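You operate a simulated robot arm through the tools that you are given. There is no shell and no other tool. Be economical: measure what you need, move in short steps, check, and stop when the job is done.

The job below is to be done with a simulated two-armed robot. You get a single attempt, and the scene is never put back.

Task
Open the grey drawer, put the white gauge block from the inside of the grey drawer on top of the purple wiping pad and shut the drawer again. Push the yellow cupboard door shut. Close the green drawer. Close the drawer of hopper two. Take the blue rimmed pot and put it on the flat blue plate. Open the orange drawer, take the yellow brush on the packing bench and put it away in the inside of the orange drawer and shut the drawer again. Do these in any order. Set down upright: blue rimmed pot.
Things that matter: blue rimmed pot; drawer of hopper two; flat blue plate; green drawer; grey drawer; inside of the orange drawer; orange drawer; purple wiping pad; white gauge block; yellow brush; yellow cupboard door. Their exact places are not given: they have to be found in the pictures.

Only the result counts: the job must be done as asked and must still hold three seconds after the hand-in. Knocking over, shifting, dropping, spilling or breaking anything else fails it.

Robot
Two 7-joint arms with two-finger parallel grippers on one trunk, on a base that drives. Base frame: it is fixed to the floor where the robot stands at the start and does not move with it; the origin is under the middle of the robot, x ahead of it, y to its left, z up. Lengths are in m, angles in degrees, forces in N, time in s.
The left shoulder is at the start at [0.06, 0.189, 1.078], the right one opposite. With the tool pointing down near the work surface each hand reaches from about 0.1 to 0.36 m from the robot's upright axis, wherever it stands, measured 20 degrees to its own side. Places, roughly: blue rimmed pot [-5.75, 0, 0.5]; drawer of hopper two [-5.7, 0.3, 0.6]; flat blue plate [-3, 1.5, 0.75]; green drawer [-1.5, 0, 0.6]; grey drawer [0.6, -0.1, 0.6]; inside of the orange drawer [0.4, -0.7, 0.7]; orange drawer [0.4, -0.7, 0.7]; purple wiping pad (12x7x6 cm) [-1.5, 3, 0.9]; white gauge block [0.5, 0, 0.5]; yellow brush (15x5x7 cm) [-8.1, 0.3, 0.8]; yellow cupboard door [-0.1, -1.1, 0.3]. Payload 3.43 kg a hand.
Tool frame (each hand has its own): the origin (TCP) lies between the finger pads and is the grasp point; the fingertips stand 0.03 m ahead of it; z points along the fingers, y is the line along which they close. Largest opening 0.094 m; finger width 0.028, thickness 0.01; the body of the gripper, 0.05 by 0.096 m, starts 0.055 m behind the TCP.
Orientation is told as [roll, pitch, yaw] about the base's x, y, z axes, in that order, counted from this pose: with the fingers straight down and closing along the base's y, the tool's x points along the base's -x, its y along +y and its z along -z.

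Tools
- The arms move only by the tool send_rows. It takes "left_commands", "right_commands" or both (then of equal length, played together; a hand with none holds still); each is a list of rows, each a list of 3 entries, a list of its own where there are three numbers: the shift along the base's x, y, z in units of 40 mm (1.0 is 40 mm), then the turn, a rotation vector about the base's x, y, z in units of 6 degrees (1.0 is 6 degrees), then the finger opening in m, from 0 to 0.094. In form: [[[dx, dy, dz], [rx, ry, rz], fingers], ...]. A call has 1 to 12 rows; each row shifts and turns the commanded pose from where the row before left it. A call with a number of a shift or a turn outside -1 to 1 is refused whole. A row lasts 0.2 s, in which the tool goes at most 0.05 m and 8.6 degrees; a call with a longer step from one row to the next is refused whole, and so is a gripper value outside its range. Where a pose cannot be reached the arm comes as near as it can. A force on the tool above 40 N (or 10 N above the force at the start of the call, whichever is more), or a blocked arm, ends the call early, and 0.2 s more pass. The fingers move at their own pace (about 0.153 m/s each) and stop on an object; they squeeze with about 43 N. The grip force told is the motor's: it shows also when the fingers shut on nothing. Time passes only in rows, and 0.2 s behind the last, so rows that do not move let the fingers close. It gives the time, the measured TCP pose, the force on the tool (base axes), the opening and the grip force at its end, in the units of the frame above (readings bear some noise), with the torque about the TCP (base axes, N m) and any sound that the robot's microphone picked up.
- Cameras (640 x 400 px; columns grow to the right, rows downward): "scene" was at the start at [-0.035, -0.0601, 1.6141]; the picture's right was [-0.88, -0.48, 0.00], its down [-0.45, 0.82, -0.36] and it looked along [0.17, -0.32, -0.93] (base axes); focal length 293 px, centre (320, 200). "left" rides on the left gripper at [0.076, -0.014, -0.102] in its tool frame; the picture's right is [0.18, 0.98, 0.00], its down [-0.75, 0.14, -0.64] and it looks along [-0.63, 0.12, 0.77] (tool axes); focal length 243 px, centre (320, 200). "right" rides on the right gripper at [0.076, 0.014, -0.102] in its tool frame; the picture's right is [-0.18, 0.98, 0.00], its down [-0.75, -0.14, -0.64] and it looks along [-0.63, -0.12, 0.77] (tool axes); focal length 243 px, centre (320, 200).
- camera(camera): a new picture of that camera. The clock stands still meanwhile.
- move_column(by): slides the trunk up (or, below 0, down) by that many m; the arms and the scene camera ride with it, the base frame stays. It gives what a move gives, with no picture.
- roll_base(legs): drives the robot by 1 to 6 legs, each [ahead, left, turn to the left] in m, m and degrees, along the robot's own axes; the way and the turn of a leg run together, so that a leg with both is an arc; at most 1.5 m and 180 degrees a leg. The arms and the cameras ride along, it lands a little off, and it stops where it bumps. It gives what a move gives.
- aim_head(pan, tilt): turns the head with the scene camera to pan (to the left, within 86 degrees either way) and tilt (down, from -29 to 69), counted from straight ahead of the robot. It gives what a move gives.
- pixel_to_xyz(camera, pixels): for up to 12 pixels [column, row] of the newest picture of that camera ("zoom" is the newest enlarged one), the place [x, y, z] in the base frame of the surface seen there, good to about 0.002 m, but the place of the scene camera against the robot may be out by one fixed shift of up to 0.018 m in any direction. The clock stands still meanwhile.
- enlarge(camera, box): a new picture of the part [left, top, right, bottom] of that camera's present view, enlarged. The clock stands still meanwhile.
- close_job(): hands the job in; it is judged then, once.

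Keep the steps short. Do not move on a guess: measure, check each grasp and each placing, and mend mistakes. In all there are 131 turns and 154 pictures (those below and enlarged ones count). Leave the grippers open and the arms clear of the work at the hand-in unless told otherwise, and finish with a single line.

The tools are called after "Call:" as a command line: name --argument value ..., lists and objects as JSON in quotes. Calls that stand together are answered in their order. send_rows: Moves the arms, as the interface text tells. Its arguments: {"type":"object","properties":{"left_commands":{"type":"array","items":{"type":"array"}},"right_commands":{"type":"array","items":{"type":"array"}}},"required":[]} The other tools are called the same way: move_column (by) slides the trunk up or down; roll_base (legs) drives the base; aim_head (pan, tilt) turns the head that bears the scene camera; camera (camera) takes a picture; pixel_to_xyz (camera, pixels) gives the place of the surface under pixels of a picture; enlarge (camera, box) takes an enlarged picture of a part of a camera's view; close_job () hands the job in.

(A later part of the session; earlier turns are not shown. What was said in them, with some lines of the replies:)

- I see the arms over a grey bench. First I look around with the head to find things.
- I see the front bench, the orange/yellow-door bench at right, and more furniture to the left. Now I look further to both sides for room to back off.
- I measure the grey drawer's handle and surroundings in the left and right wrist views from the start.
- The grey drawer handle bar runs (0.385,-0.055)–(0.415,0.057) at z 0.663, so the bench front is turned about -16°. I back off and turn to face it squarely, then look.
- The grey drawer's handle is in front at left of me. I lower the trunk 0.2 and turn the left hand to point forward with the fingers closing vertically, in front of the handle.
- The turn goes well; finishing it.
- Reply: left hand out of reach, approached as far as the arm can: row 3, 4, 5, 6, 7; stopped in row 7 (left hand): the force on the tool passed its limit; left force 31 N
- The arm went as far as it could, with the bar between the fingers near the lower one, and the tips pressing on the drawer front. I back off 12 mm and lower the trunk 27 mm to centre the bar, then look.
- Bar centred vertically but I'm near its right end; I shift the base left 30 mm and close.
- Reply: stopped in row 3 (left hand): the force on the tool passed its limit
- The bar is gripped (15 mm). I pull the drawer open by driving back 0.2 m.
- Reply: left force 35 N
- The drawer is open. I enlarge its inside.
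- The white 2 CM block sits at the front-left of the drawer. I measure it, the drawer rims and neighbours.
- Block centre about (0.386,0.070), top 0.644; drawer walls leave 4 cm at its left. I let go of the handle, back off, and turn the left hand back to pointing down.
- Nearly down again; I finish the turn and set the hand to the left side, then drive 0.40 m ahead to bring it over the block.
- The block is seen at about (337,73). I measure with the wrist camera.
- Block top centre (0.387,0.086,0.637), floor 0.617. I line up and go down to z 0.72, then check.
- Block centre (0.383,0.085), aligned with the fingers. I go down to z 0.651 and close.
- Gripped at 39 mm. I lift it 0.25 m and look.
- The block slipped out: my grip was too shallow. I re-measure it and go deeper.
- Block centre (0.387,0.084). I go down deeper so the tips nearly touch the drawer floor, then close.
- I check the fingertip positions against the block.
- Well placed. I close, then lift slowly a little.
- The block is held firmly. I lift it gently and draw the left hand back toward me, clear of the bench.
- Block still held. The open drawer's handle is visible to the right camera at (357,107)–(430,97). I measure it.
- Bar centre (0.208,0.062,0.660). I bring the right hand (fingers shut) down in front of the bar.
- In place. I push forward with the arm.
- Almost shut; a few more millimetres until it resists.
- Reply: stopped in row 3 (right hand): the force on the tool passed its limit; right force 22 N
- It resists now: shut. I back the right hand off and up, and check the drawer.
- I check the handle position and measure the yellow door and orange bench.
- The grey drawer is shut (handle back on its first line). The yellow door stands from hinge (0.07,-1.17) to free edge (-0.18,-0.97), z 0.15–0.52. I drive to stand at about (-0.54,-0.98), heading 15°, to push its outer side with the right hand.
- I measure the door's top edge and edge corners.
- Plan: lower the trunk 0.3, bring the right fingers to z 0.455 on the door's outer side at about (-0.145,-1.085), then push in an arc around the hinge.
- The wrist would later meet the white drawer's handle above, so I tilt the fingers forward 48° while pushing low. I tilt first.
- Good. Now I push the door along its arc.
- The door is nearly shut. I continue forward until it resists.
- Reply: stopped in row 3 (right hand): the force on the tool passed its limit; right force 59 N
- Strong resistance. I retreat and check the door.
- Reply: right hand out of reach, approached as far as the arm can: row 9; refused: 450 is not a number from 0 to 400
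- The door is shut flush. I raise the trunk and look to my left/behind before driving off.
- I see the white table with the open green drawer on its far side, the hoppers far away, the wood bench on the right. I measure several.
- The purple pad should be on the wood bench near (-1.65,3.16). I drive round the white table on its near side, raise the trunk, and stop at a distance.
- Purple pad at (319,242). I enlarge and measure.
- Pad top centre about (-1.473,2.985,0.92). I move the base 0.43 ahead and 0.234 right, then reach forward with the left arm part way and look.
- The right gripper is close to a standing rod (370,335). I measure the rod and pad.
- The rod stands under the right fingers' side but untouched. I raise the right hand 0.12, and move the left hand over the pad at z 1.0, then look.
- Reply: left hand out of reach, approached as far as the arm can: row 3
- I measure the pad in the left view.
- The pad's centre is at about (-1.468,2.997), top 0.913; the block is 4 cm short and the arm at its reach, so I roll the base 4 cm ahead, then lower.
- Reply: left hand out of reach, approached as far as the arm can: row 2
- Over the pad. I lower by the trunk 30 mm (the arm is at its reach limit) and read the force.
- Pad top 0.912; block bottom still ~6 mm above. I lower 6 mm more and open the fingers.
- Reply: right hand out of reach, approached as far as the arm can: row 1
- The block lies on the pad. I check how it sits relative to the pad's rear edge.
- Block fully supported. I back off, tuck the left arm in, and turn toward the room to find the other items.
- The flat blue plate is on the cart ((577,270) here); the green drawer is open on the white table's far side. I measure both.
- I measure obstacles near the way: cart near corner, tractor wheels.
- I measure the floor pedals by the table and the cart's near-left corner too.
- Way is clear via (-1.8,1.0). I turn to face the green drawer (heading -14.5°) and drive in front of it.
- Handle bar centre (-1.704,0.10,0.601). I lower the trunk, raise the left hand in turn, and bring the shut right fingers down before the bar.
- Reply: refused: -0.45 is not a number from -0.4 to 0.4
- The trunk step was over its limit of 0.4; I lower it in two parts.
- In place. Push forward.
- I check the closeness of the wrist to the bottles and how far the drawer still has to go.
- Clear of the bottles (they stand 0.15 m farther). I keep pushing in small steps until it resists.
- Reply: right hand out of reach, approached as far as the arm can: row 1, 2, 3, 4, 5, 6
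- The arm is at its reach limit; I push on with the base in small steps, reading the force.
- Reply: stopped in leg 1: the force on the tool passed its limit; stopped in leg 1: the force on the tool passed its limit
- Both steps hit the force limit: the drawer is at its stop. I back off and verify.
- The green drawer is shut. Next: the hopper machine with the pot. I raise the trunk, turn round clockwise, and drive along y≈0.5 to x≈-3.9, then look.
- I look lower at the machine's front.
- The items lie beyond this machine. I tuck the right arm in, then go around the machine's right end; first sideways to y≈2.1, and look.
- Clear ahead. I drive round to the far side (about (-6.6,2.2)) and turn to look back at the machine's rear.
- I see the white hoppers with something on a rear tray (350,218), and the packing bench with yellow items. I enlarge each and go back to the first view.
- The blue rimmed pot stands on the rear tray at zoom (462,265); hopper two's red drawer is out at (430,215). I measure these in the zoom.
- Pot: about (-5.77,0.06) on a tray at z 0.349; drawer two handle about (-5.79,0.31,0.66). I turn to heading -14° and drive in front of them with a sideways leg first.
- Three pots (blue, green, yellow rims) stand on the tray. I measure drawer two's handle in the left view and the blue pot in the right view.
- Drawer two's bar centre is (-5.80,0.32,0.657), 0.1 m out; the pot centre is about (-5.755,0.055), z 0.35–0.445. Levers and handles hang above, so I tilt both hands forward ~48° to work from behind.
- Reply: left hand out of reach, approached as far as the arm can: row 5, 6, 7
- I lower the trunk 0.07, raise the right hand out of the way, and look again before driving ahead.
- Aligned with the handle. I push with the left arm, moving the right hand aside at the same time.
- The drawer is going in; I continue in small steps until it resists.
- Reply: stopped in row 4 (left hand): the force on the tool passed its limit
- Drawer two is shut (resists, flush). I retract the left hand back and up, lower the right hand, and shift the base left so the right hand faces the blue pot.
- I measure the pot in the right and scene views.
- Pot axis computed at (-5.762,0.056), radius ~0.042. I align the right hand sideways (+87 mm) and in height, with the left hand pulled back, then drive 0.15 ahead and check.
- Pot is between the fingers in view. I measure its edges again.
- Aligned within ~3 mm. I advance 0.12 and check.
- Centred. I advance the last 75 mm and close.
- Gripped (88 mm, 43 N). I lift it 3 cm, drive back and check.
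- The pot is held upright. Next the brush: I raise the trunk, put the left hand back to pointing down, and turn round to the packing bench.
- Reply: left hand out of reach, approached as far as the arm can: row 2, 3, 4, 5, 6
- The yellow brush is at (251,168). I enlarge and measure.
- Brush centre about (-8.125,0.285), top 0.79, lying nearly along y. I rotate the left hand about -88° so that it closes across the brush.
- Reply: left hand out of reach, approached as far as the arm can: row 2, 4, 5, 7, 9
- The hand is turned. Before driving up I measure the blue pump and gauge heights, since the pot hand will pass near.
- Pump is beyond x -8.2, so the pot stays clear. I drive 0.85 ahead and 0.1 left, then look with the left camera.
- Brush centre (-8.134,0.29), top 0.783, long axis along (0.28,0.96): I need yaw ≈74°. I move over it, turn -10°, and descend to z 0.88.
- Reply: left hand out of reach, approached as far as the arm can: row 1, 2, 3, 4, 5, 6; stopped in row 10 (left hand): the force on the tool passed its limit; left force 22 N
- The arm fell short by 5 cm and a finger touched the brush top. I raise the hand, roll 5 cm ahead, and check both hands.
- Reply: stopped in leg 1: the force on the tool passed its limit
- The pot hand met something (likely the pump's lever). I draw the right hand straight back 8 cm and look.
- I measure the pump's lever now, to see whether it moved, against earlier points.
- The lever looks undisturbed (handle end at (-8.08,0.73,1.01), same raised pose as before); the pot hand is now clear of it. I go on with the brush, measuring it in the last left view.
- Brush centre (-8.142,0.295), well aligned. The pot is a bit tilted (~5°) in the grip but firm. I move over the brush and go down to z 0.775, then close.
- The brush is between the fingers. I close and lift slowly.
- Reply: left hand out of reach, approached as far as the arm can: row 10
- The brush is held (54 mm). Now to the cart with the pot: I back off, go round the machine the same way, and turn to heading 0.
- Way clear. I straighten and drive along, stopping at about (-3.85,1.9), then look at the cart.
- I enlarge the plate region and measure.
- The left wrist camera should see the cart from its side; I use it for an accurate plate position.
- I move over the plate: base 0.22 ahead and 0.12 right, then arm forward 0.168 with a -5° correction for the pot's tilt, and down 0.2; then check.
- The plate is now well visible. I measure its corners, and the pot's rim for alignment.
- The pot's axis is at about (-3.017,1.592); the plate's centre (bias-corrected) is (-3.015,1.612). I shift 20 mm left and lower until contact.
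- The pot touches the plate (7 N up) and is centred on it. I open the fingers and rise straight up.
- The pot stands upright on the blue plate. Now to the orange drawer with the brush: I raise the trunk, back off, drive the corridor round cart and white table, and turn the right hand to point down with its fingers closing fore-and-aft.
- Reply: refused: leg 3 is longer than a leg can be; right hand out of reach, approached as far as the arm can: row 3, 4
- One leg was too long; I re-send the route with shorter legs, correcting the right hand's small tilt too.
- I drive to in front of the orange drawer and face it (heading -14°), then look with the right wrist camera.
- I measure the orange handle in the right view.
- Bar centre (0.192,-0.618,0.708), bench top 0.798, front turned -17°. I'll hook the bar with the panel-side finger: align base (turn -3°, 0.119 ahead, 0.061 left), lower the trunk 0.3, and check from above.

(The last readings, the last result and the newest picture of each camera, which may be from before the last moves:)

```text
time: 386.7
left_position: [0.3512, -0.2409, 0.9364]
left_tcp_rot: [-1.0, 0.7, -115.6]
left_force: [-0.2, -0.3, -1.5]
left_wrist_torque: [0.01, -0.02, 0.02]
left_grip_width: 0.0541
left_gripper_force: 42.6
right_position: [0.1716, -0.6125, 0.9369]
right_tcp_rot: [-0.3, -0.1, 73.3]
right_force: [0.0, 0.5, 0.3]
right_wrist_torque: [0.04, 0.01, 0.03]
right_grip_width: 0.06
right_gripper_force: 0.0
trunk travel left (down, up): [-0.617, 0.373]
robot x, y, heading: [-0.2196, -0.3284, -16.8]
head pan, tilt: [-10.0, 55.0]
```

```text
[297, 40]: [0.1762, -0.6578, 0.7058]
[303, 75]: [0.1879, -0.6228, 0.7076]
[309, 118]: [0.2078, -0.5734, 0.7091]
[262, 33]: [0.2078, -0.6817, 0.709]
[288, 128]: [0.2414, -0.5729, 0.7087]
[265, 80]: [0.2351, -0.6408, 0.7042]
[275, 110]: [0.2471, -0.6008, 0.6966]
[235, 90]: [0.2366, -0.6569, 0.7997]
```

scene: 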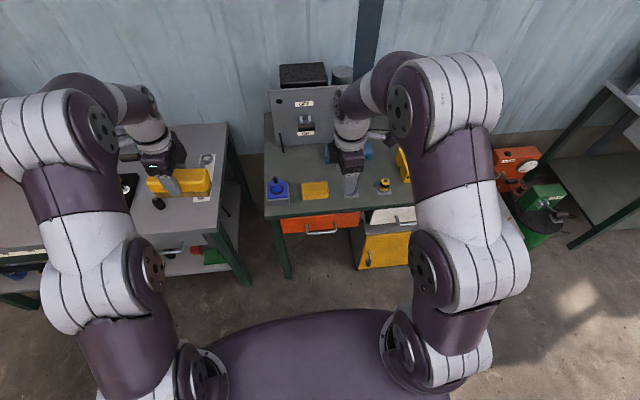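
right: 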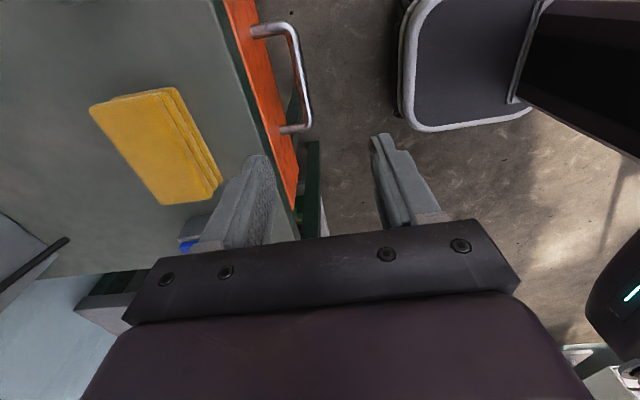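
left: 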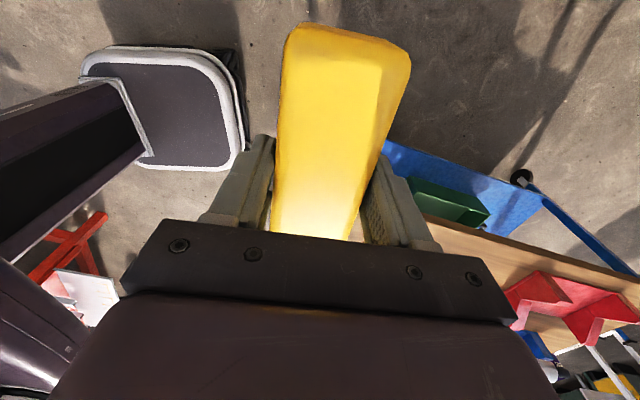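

The panel-side finger will pass 11 mm behind the bar. I descend 0.23.

Call:
send_rows --right_commands '[[[0, 0, -0.96], [0, 0, 0], 0.06], [[0, 0, -0.96], [0, 0, 0], 0.06], [[0, 0, -0.96], [0, 0, 0], 0.06], [[0, 0, -0.96], [0, 0, 0], 0.06], [[0, 0, -0.96], [0, 0, 0], 0.06], [[0, 0, -0.96], [0, 0, 0], 0.06], [[0, 0, 0], [0, 0, 0], 0.06]]'

Call:
camera --camera "right"

```text
time: 388.3
left_position: [0.3526, -0.2394, 0.9361]
left_tcp_rot: [-1.1, 0.8, -115.6]
left_force: [0.3, -0.8, -0.6]
left_wrist_torque: [0.0, -0.04, -0.03]
left_grip_width: 0.0538
left_gripper_force: 42.4
right_position: [0.1728, -0.6118, 0.7046]
right_tcp_rot: [-0.3, -0.2, 73.4]
right_force: [2.8, -0.8, -3.9]
right_wrist_torque: [-0.02, 0.12, -0.03]
right_grip_width: 0.061
right_gripper_force: 0.9
trunk travel left (down, up): [-0.617, 0.373]
robot x, y, heading: [-0.2223, -0.3296, -17.1]
head pan, tilt: [-10.0, 55.0]
```

```text
29 pictures are left
```

right: 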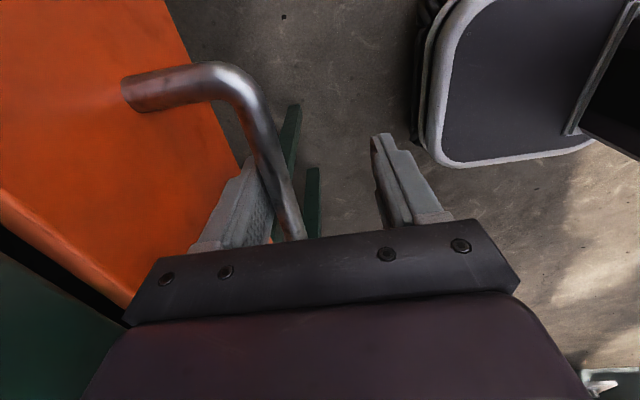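

The finger is behind the bar. I pull the drawer open by driving back 0.2 m.

Call:
roll_base --legs '[[-0.2, 0, 0]]'

Call:
camera --camera "scene"

```text
time: 389.9
left_position: [0.1578, -0.1823, 0.9357]
left_tcp_rot: [-0.9, 0.8, -115.8]
left_force: [-0.7, 1.0, -2.1]
left_wrist_torque: [0.01, -0.05, -0.01]
left_grip_width: 0.0536
left_gripper_force: 42.8
right_position: [-0.0211, -0.5531, 0.7063]
right_tcp_rot: [-0.3, -0.1, 73.2]
right_force: [-0.2, 0.7, 0.4]
right_wrist_torque: [0.0, -0.02, 0.01]
right_grip_width: 0.0599
right_gripper_force: 0.1
trunk travel left (down, up): [-0.617, 0.373]
robot x, y, heading: [-0.4154, -0.2702, -17.2]
head pan, tilt: [-10.0, 55.0]
```

```text
28 pictures are left
```

scene: 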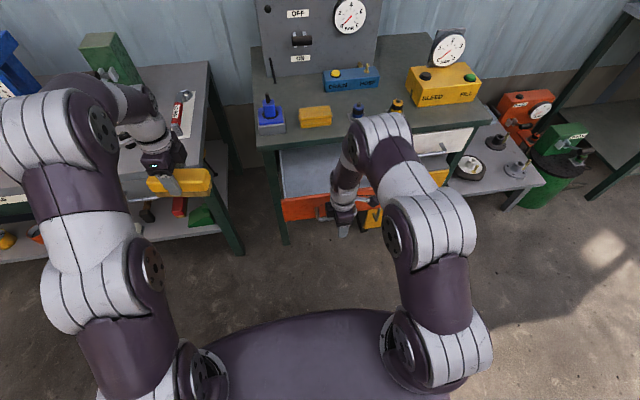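

The drawer is open. I raise the right hand out of the handle, move it aside, and look into the drawer.

Call:
send_rows --right_commands '[[[0.1, -0.03, 0.3], [0, 0, 0], 0.06], [[0, 0, 0.9], [0, 0, 0], 0.06], [[0, 0, 0.9], [0, 0, 0], 0.06], [[0, 0, 0.9], [0, 0, 0], 0.06], [[-0.3, -0.5, 0.9], [0, 0, 0], 0.06], [[-0.3, -0.6, 0.9], [0, 0, 0], 0.0], [[-0.3, -0.6, 0.5], [0, 0, 0], 0.0], [[-0.3, -0.6, 0], [0, 0, 0], 0.0]]'

Call:
enlarge --camera "scene" --box '[250, 110, 410, 240]'

Call:
pixel_to_xyz --camera "zoom" --pixels '[[105, 280], [120, 200], [200, 210], [250, 180], [300, 210], [200, 260], [300, 262], [130, 255], [200, 140], [320, 170], [80, 160], [200, 290]]'

```text
time: 391.7
left_position: [0.1599, -0.1844, 0.9369]
left_tcp_rot: [-1.1, 0.8, -115.8]
left_force: [0.3, -0.2, -1.5]
left_wrist_torque: [0.03, -0.01, 0.0]
left_grip_width: 0.0537
left_gripper_force: 42.9
right_position: [-0.0649, -0.6478, 0.917]
right_tcp_rot: [-0.3, -0.2, 73.2]
right_force: [0.0, -0.3, 0.1]
right_wrist_torque: [0.01, 0.02, -0.05]
right_grip_width: 0.0
right_gripper_force: 32.7
trunk travel left (down, up): [-0.617, 0.373]
robot x, y, heading: [-0.4145, -0.272, -17.0]
head pan, tilt: [-10.0, 55.0]
```

```text
3.08 times, centred on (330, 175) of scene
```

zoom: 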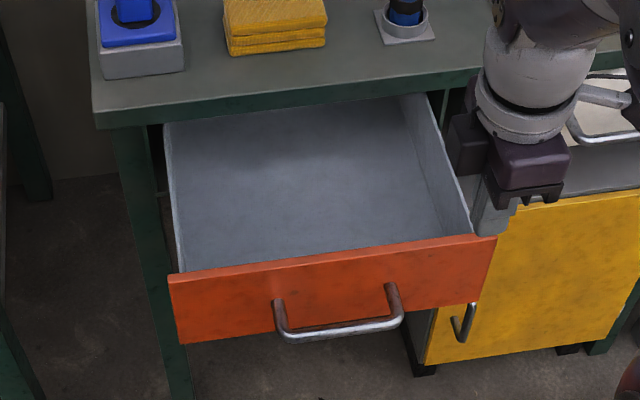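

```text
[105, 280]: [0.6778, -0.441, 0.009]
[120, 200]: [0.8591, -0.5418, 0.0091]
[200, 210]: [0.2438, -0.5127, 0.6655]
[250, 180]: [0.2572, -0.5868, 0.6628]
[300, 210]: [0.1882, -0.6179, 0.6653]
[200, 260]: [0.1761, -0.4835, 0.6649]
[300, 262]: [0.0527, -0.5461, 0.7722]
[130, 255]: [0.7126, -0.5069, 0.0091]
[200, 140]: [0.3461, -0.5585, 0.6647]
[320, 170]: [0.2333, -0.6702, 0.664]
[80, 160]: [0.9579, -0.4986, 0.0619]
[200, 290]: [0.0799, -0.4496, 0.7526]
```

The drawer is empty: floor z ≈0.658, inner span u 0.22–0.42. I bring the brush over its middle (target (0.136,-0.598)), align it, lower 0.17 and check.

Call:
roll_base --legs '[[0, -0.403, 0], [0.098, 0, 0]]'

Call:
send_rows --left_commands '[[[0, 0, 0], [0, 0, 0.75], 0.02], [[0, 0, 0], [0, 0, 0.75], 0.02]]'

Call:
camera --camera "left"

Call:
enlarge --camera "scene" --box '[130, 100, 350, 280]'

```text
time: 395.0
left_position: [0.1335, -0.603, 0.9351]
left_tcp_rot: [-1.0, 0.8, -116.4]
left_force: [-0.3, -0.1, -1.5]
left_wrist_torque: [0.01, 0.01, 0.0]
left_grip_width: 0.0537
left_gripper_force: 42.8
right_position: [-0.0933, -1.0648, 0.9176]
right_tcp_rot: [-0.2, 0.0, 72.7]
right_force: [0.2, 0.4, -0.2]
right_wrist_torque: [0.03, 0.01, -0.03]
right_grip_width: 0.0
right_gripper_force: 33.4
trunk travel left (down, up): [-0.617, 0.373]
robot x, y, heading: [-0.4394, -0.6838, -18.0]
head pan, tilt: [-10.0, 55.0]
```

```text
time: 395.6
left_position: [0.1324, -0.602, 0.9359]
left_tcp_rot: [-0.9, 0.7, -107.3]
left_force: [0.1, -0.3, -0.6]
left_wrist_torque: [-0.03, -0.01, -0.04]
left_grip_width: 0.054
left_gripper_force: 43.0
right_position: [-0.0933, -1.0645, 0.9183]
right_tcp_rot: [-0.2, 0.0, 72.8]
right_force: [0.3, -0.1, 0.1]
right_wrist_torque: [0.01, -0.04, -0.01]
right_grip_width: 0.0
right_gripper_force: 33.0
trunk travel left (down, up): [-0.617, 0.373]
robot x, y, heading: [-0.4401, -0.6827, -17.7]
head pan, tilt: [-10.0, 55.0]
```

```text
26 pictures are left
```

left: 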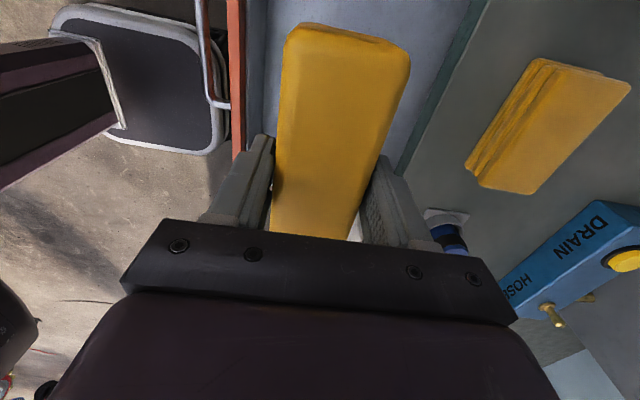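

```text
2.22 times, centred on (240, 190) of scene
```

zoom: 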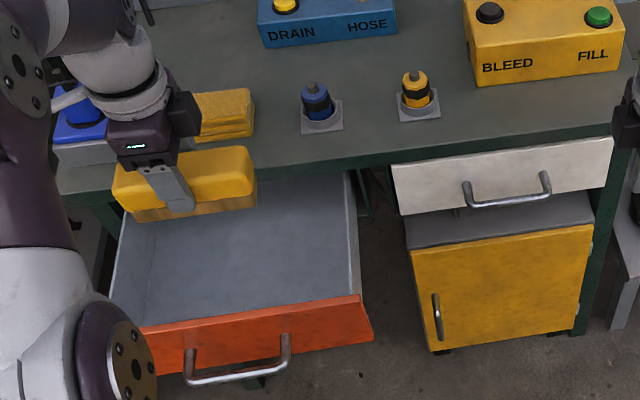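

By coordinates the brush is centred in the drawer opening. I lower to just above the rim and check.

Call:
move_column --by -0.12

Call:
enlarge --camera "scene" --box '[130, 60, 350, 240]'

Call:
pixel_to_xyz --camera "left" --pixels '[[245, 100], [262, 40], [262, 20], [420, 120], [440, 60], [237, 60], [430, 20]]'

```text
time: 397.1
left_position: [0.1324, -0.6025, 0.8176]
left_tcp_rot: [-0.8, 0.8, -107.3]
left_force: [0.0, 0.6, -0.9]
left_wrist_torque: [0.01, -0.02, -0.03]
left_grip_width: 0.0539
left_gripper_force: 42.9
right_position: [-0.0941, -1.0643, 0.7987]
right_tcp_rot: [-0.3, -0.1, 72.7]
right_force: [-0.5, 1.1, 1.2]
right_wrist_torque: [0.0, 0.01, -0.01]
right_grip_width: 0.0001
right_gripper_force: 32.8
trunk travel left (down, up): [-0.497, 0.493]
robot x, y, heading: [-0.44, -0.6832, -17.7]
head pan, tilt: [-10.0, 55.0]
```

```text
2.22 times, centred on (240, 150) of scene
```

zoom: 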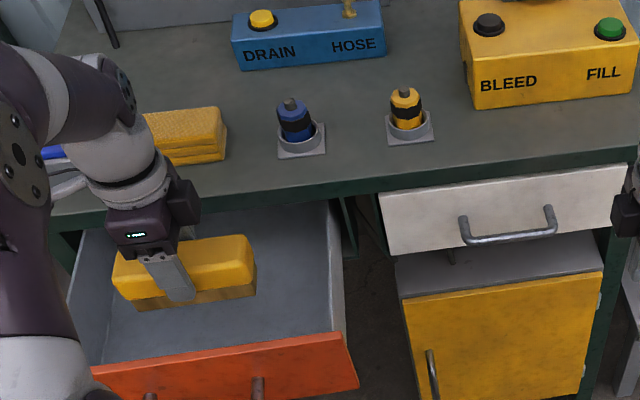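

```text
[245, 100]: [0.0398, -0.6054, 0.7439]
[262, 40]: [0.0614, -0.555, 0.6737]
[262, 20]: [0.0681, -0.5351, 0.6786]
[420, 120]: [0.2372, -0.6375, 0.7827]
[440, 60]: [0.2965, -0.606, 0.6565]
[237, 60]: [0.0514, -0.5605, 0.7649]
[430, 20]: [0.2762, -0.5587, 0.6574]
```

The brush hangs inside the drawer's outline. Before lowering further, I check the height of the arm links against the blue device on the bench corner.

Call:
pixel_to_xyz --camera "zoom" --pixels '[[50, 155], [70, 185], [60, 120], [120, 110], [20, 60], [140, 165], [185, 200], [200, 130], [10, 160], [60, 75]]'

```text
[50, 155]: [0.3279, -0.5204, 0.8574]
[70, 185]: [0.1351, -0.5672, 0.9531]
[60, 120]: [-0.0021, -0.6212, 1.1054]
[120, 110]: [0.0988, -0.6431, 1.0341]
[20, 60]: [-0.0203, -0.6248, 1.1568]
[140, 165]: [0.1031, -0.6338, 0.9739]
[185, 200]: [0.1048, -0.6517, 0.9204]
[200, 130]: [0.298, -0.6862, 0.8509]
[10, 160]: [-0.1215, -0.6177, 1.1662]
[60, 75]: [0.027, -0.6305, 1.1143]
```

The arm is well in front of the bench. I lower to the drawer floor and release.

Call:
move_column --by -0.104

Call:
send_rows --left_commands '[[[0, 0, -0.1], [0, 0, 0], 0.02], [[0, 0, -0.08], [0, 0, 0], 0.02], [[0, 0, 0], [0, 0, 0], 0.06], [[0, 0, 0], [0, 0, 0], 0.07], [[0, 0, 0], [0, 0, 0], 0.07], [[0, 0, 0.3], [0, 0, 0], 0.07], [[0, 0, 0.6], [0, 0, 0], 0.07], [[0, 0, 0.9], [0, 0, 0], 0.07], [[0, 0, 0.9], [0, 0, 0], 0.07], [[0, 0, 0.9], [0, 0, 0], 0.07]]'

Call:
camera --camera "left"

Call:
enlarge --camera "scene" --box '[130, 40, 350, 220]'

```text
time: 398.4
left_position: [0.1325, -0.6025, 0.7135]
left_tcp_rot: [-0.8, 0.8, -107.2]
left_force: [-0.4, -0.5, -1.6]
left_wrist_torque: [-0.01, -0.04, -0.01]
left_grip_width: 0.054
left_gripper_force: 43.4
right_position: [-0.0943, -1.064, 0.6938]
right_tcp_rot: [-0.2, -0.1, 72.7]
right_force: [-0.9, -0.2, 0.5]
right_wrist_torque: [0.04, -0.03, 0.0]
right_grip_width: 0.0001
right_gripper_force: 33.0
trunk travel left (down, up): [-0.393, 0.597]
robot x, y, heading: [-0.4396, -0.6857, -17.7]
head pan, tilt: [-10.0, 55.0]
```

```text
time: 400.6
left_position: [0.0809, -0.5904, 0.7561]
left_tcp_rot: [-0.8, 0.8, -107.4]
left_force: [0.8, -0.7, 0.6]
left_wrist_torque: [0.04, 0.04, -0.02]
left_grip_width: 0.0697
left_gripper_force: 0.1
left hand out of reach, approached as far as the arm can: row 6, 7, 8, 9, 10
right_position: [-0.0932, -1.0651, 0.6935]
right_tcp_rot: [-0.2, -0.2, 72.7]
right_force: [-0.4, -0.1, 0.8]
right_wrist_torque: [-0.03, 0.02, -0.04]
right_grip_width: 0.0
right_gripper_force: 32.2
trunk travel left (down, up): [-0.393, 0.597]
robot x, y, heading: [-0.4347, -0.6889, -17.5]
head pan, tilt: [-10.0, 55.0]
```

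```text
23 pictures are left
```

left: 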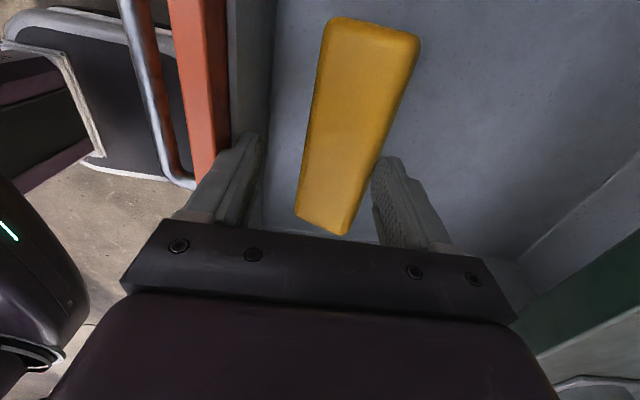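

```text
2.22 times, centred on (240, 130) of scene
```

zoom: 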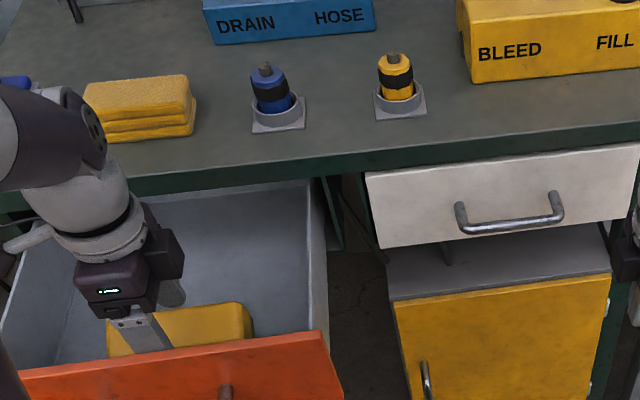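

The brush lies in the drawer; the arm got awkward on the way up, so I lift it out with the trunk.

Call:
move_column --by 0.25

Call:
camera --camera "left"

Call:
enlarge --camera "scene" --box '[130, 90, 350, 270]'

```text
time: 403.2
left_position: [0.0818, -0.5897, 1.0057]
left_tcp_rot: [-0.8, 0.8, -107.3]
left_force: [-0.8, -0.5, 0.2]
left_wrist_torque: [0.01, -0.01, -0.02]
left_grip_width: 0.0699
left_gripper_force: 0.0
right_position: [-0.0937, -1.0648, 0.9447]
right_tcp_rot: [-0.2, 0.0, 72.7]
right_force: [-0.4, 0.4, 0.1]
right_wrist_torque: [-0.01, -0.02, 0.02]
right_grip_width: 0.0001
right_gripper_force: 33.2
trunk travel left (down, up): [-0.643, 0.347]
robot x, y, heading: [-0.4421, -0.685, -17.7]
head pan, tilt: [-10.0, 55.0]
```

```text
21 pictures are left
```

left: 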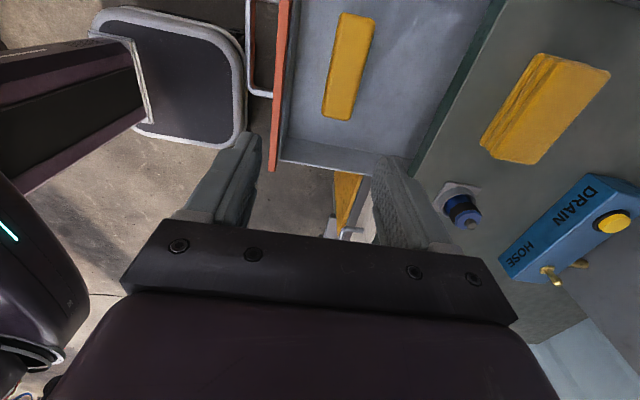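

```text
2.22 times, centred on (240, 180) of scene
```

zoom: 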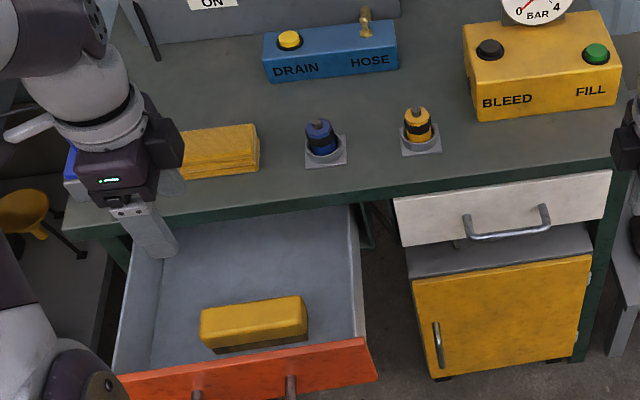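

The brush is in. Now I close the drawer: back the base 0.14 so the left hand stands before the handle, shut the fingers, lower, and check.

Call:
roll_base --legs '[[-0.14, 0, 0]]'

Call:
send_rows --left_commands '[[[0, 0, 0], [0, 0, 0], 0.0], [[0, 0, 0], [0, 0, 0], 0.0], [[0, 0, 0], [0, 0, 0], 0.0]]' --right_commands '[[[-0.8, 0.24, 0], [0, 0, 0], 0.0], [[-0.8, 0.24, 0], [0, 0, 0], 0.0], [[-0.8, 0.24, 0], [0, 0, 0], 0.0]]'

Call:
camera --camera "left"

```text
time: 404.6
left_position: [-0.0549, -0.5474, 1.0054]
left_tcp_rot: [-0.8, 0.8, -107.4]
left_force: [-0.1, 0.6, 0.8]
left_wrist_torque: [0.02, -0.01, -0.01]
left_grip_width: 0.07
left_gripper_force: 0.1
right_position: [-0.2309, -1.0208, 0.9438]
right_tcp_rot: [-0.2, -0.1, 72.6]
right_force: [0.2, 0.8, -0.4]
right_wrist_torque: [-0.02, -0.02, 0.03]
right_grip_width: 0.0
right_gripper_force: 32.9
trunk travel left (down, up): [-0.643, 0.347]
robot x, y, heading: [-0.5765, -0.6405, -17.6]
head pan, tilt: [-10.0, 55.0]
```

```text
time: 405.4
left_position: [-0.0552, -0.5479, 1.0067]
left_tcp_rot: [-0.7, 0.7, -107.4]
left_force: [-0.2, 0.4, -0.2]
left_wrist_torque: [0.0, -0.04, -0.02]
left_grip_width: 0.0
left_gripper_force: 33.1
right_position: [-0.3277, -0.9929, 0.9437]
right_tcp_rot: [-0.2, -0.1, 72.7]
right_force: [-0.6, -0.9, 0.8]
right_wrist_torque: [-0.03, 0.02, -0.01]
right_grip_width: 0.0001
right_gripper_force: 32.4
trunk travel left (down, up): [-0.643, 0.347]
robot x, y, heading: [-0.5768, -0.6413, -17.6]
head pan, tilt: [-10.0, 55.0]
```

```text
19 pictures are left
```

left: 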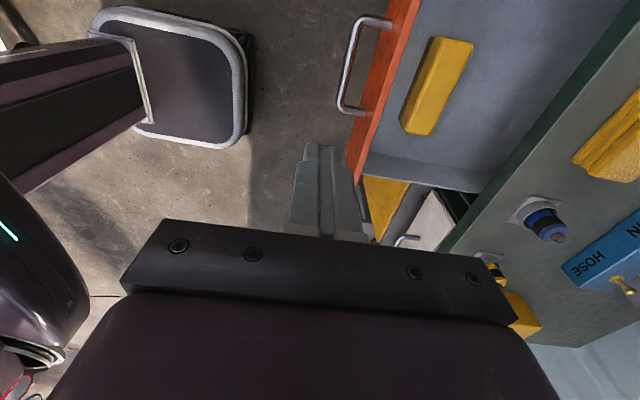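

I measure the handle bar now, in this view, before lowering.

Call:
pixel_to_xyz --camera "left" --pixels '[[356, 25], [348, 60], [341, 95], [375, 20], [350, 108], [400, 40], [365, 140]]'

```text
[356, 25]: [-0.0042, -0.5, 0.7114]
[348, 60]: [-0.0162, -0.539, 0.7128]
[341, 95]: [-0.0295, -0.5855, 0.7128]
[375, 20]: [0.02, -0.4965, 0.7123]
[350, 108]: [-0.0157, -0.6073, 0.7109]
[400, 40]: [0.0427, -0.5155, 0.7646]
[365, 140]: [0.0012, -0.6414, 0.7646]
```

The shut fingers stand 2 cm before the bar. I lower the trunk and push the drawer shut with the base until it resists.

Call:
move_column --by -0.305

Call:
roll_base --legs '[[0.19, 0, 0]]'

Call:
enlarge --camera "scene" --box '[130, 60, 350, 240]'

```text
time: 408.4
left_position: [-0.0552, -0.5487, 0.701]
left_tcp_rot: [-0.7, 0.7, -107.4]
left_force: [0.1, -0.6, 0.3]
left_wrist_torque: [0.02, 0.02, -0.04]
left_grip_width: 0.0
left_gripper_force: 32.9
right_position: [-0.3274, -0.9938, 0.6378]
right_tcp_rot: [-0.2, -0.1, 72.5]
right_force: [0.1, 0.6, -0.8]
right_wrist_torque: [-0.01, -0.01, 0.03]
right_grip_width: 0.0001
right_gripper_force: 33.4
trunk travel left (down, up): [-0.338, 0.652]
robot x, y, heading: [-0.5773, -0.64, -17.9]
head pan, tilt: [-10.0, 55.0]
```

```text
time: 410.0
left_position: [0.1342, -0.6068, 0.7013]
left_tcp_rot: [-0.9, 0.9, -107.1]
left_force: [0.6, -0.4, -0.3]
left_wrist_torque: [0.0, 0.0, -0.01]
left_grip_width: 0.0001
left_gripper_force: 33.2
right_position: [-0.1361, -1.054, 0.6389]
right_tcp_rot: [-0.2, 0.0, 72.9]
right_force: [0.0, -0.4, -0.3]
right_wrist_torque: [-0.03, -0.04, 0.02]
right_grip_width: 0.0
right_gripper_force: 32.8
trunk travel left (down, up): [-0.338, 0.652]
robot x, y, heading: [-0.3866, -0.6991, -17.6]
head pan, tilt: [-10.0, 55.0]
```

```text
2.22 times, centred on (240, 150) of scene
```

zoom: 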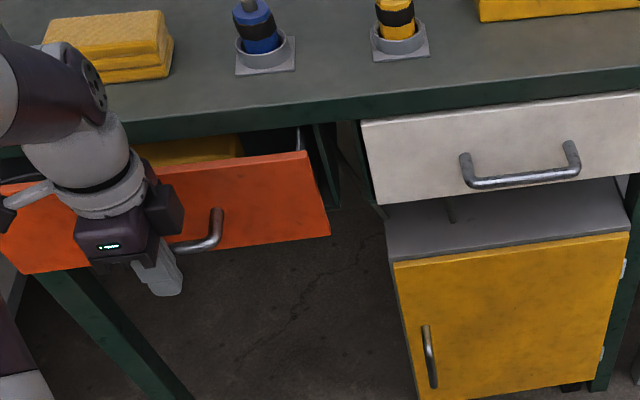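

Four centimetres left. I push on in two small base steps, which stop on force.

Call:
roll_base --legs '[[0.032, 0, 0]]'

Call:
roll_base --legs '[[0.02, 0, 0]]'

Call:
enlarge --camera "scene" --box '[130, 60, 350, 240]'

```text
time: 410.8
left_position: [0.1662, -0.6163, 0.7007]
left_tcp_rot: [-0.9, 0.8, -107.3]
left_force: [0.0, 0.7, -0.1]
left_wrist_torque: [0.03, 0.02, 0.0]
left_grip_width: 0.0001
left_gripper_force: 33.2
right_position: [-0.1055, -1.0637, 0.638]
right_tcp_rot: [-0.3, -0.1, 72.9]
right_force: [0.4, -0.4, 0.0]
right_wrist_torque: [-0.02, 0.04, 0.0]
right_grip_width: 0.0001
right_gripper_force: 33.2
trunk travel left (down, up): [-0.338, 0.652]
robot x, y, heading: [-0.3529, -0.7127, -17.7]
head pan, tilt: [-10.0, 55.0]
```

```text
time: 411.7
left_position: [0.1738, -0.6191, 0.701]
left_tcp_rot: [-1.8, 0.9, -107.2]
left_force: [-9.5, 0.8, 3.7]
left_wrist_torque: [-0.1, -0.05, -0.13]
left_grip_width: 0.0
left_gripper_force: 32.9
right_position: [-0.0939, -1.0665, 0.6382]
right_tcp_rot: [-0.3, -0.1, 72.9]
right_force: [0.9, 0.0, 0.4]
right_wrist_torque: [0.0, -0.02, 0.03]
right_grip_width: 0.0
right_gripper_force: 33.6
trunk travel left (down, up): [-0.338, 0.652]
robot x, y, heading: [-0.3436, -0.7195, -17.7]
head pan, tilt: [-10.0, 55.0]
stopped in leg 1: the force on the tool passed its limit (the readings are from after the stop); the commanded pose is now the measured one
```

```text
2.22 times, centred on (240, 150) of scene
```

zoom: 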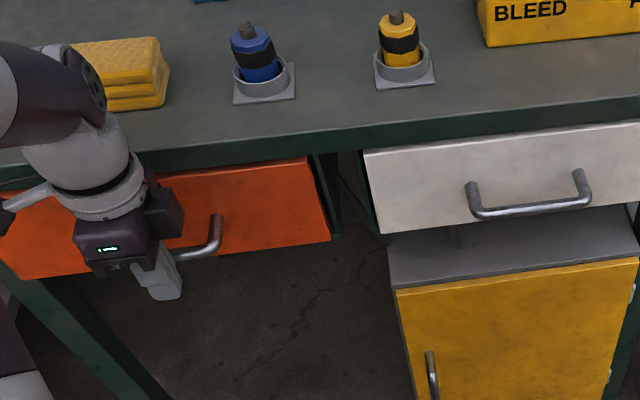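

The drawer is back at its shut position and resists. I back off, open the hands, raise the trunk and check a last time.

Call:
roll_base --legs '[[-0.25, 0, 0]]'

Call:
move_column --by 0.3

Call:
send_rows --left_commands '[[[0, 0, 0], [0, 0, 0], 0.09], [[0, 0, 0], [0, 0, 0], 0.09], [[0, 0, 0], [0, 0, 0], 0.09]]' --right_commands '[[[0, 0, 0], [0, 0, 0], 0.09], [[0, 0, 0], [0, 0, 0], 0.09], [[0, 0, 0], [0, 0, 0], 0.09]]'

Call:
camera --camera "scene"

Call:
camera --camera "left"

```text
time: 413.5
left_position: [-0.0659, -0.5424, 0.7012]
left_tcp_rot: [-1.7, 0.7, -107.2]
left_force: [0.8, -0.2, 0.2]
left_wrist_torque: [0.0, -0.04, -0.03]
left_grip_width: 0.0
left_gripper_force: 33.0
right_position: [-0.3334, -0.9914, 0.6385]
right_tcp_rot: [-0.3, -0.1, 72.8]
right_force: [-0.4, 0.4, -0.9]
right_wrist_torque: [-0.05, -0.04, 0.0]
right_grip_width: 0.0001
right_gripper_force: 32.9
trunk travel left (down, up): [-0.338, 0.652]
robot x, y, heading: [-0.5803, -0.6373, -17.5]
head pan, tilt: [-10.0, 55.0]
```

```text
time: 416.5
left_position: [-0.0654, -0.5424, 1.001]
left_tcp_rot: [-1.7, 0.7, -107.2]
left_force: [-0.2, 0.0, 0.2]
left_wrist_torque: [-0.02, 0.02, -0.01]
left_grip_width: 0.0003
left_gripper_force: 32.8
right_position: [-0.3316, -0.9912, 0.9381]
right_tcp_rot: [-0.2, -0.2, 73.0]
right_force: [0.3, -0.1, -0.9]
right_wrist_torque: [-0.01, 0.01, -0.01]
right_grip_width: 0.0
right_gripper_force: 32.7
trunk travel left (down, up): [-0.638, 0.352]
robot x, y, heading: [-0.5805, -0.6414, -17.8]
head pan, tilt: [-10.0, 55.0]
```

```text
time: 417.3
left_position: [-0.0654, -0.5413, 1.0012]
left_tcp_rot: [-1.6, 0.8, -107.2]
left_force: [0.4, -0.2, 0.9]
left_wrist_torque: [0.02, -0.05, 0.04]
left_grip_width: 0.0899
left_gripper_force: 0.0
right_position: [-0.3323, -0.9903, 0.9373]
right_tcp_rot: [-0.2, -0.1, 72.9]
right_force: [0.5, 0.3, 0.6]
right_wrist_torque: [-0.01, 0.01, -0.01]
right_grip_width: 0.09
right_gripper_force: 0.1
trunk travel left (down, up): [-0.638, 0.352]
robot x, y, heading: [-0.5778, -0.6385, -17.4]
head pan, tilt: [-10.0, 55.0]
```

```text
16 pictures are left
```

scene: 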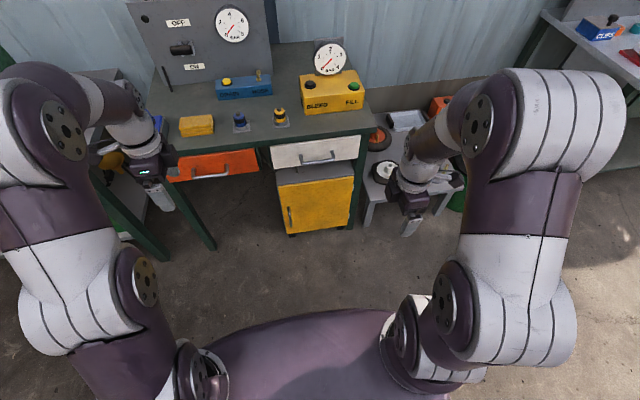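

```text
15 pictures are left
```

left: 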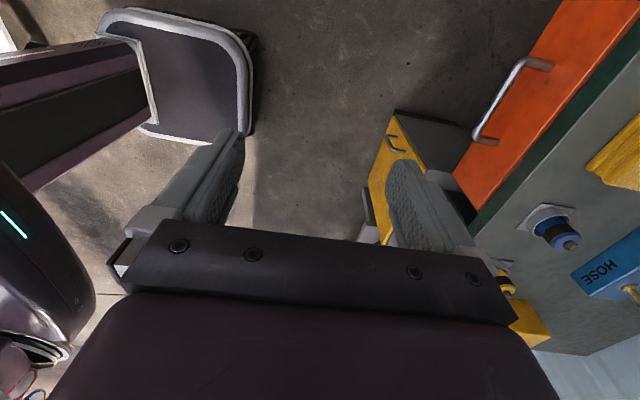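

Orange drawer and yellow door are shut, the hands are open and clear of the work, and every part of the job has been checked. I hand in.

Call:
close_job

```text
The job is handed in.
```

The job is handed in: all the drawers and the yellow door are shut, the block is on the pad, the pot is upright on the plate and the brush is in the orange drawer; the pot bumped the pump's lever at the packing bench on the way, with no visible shift.
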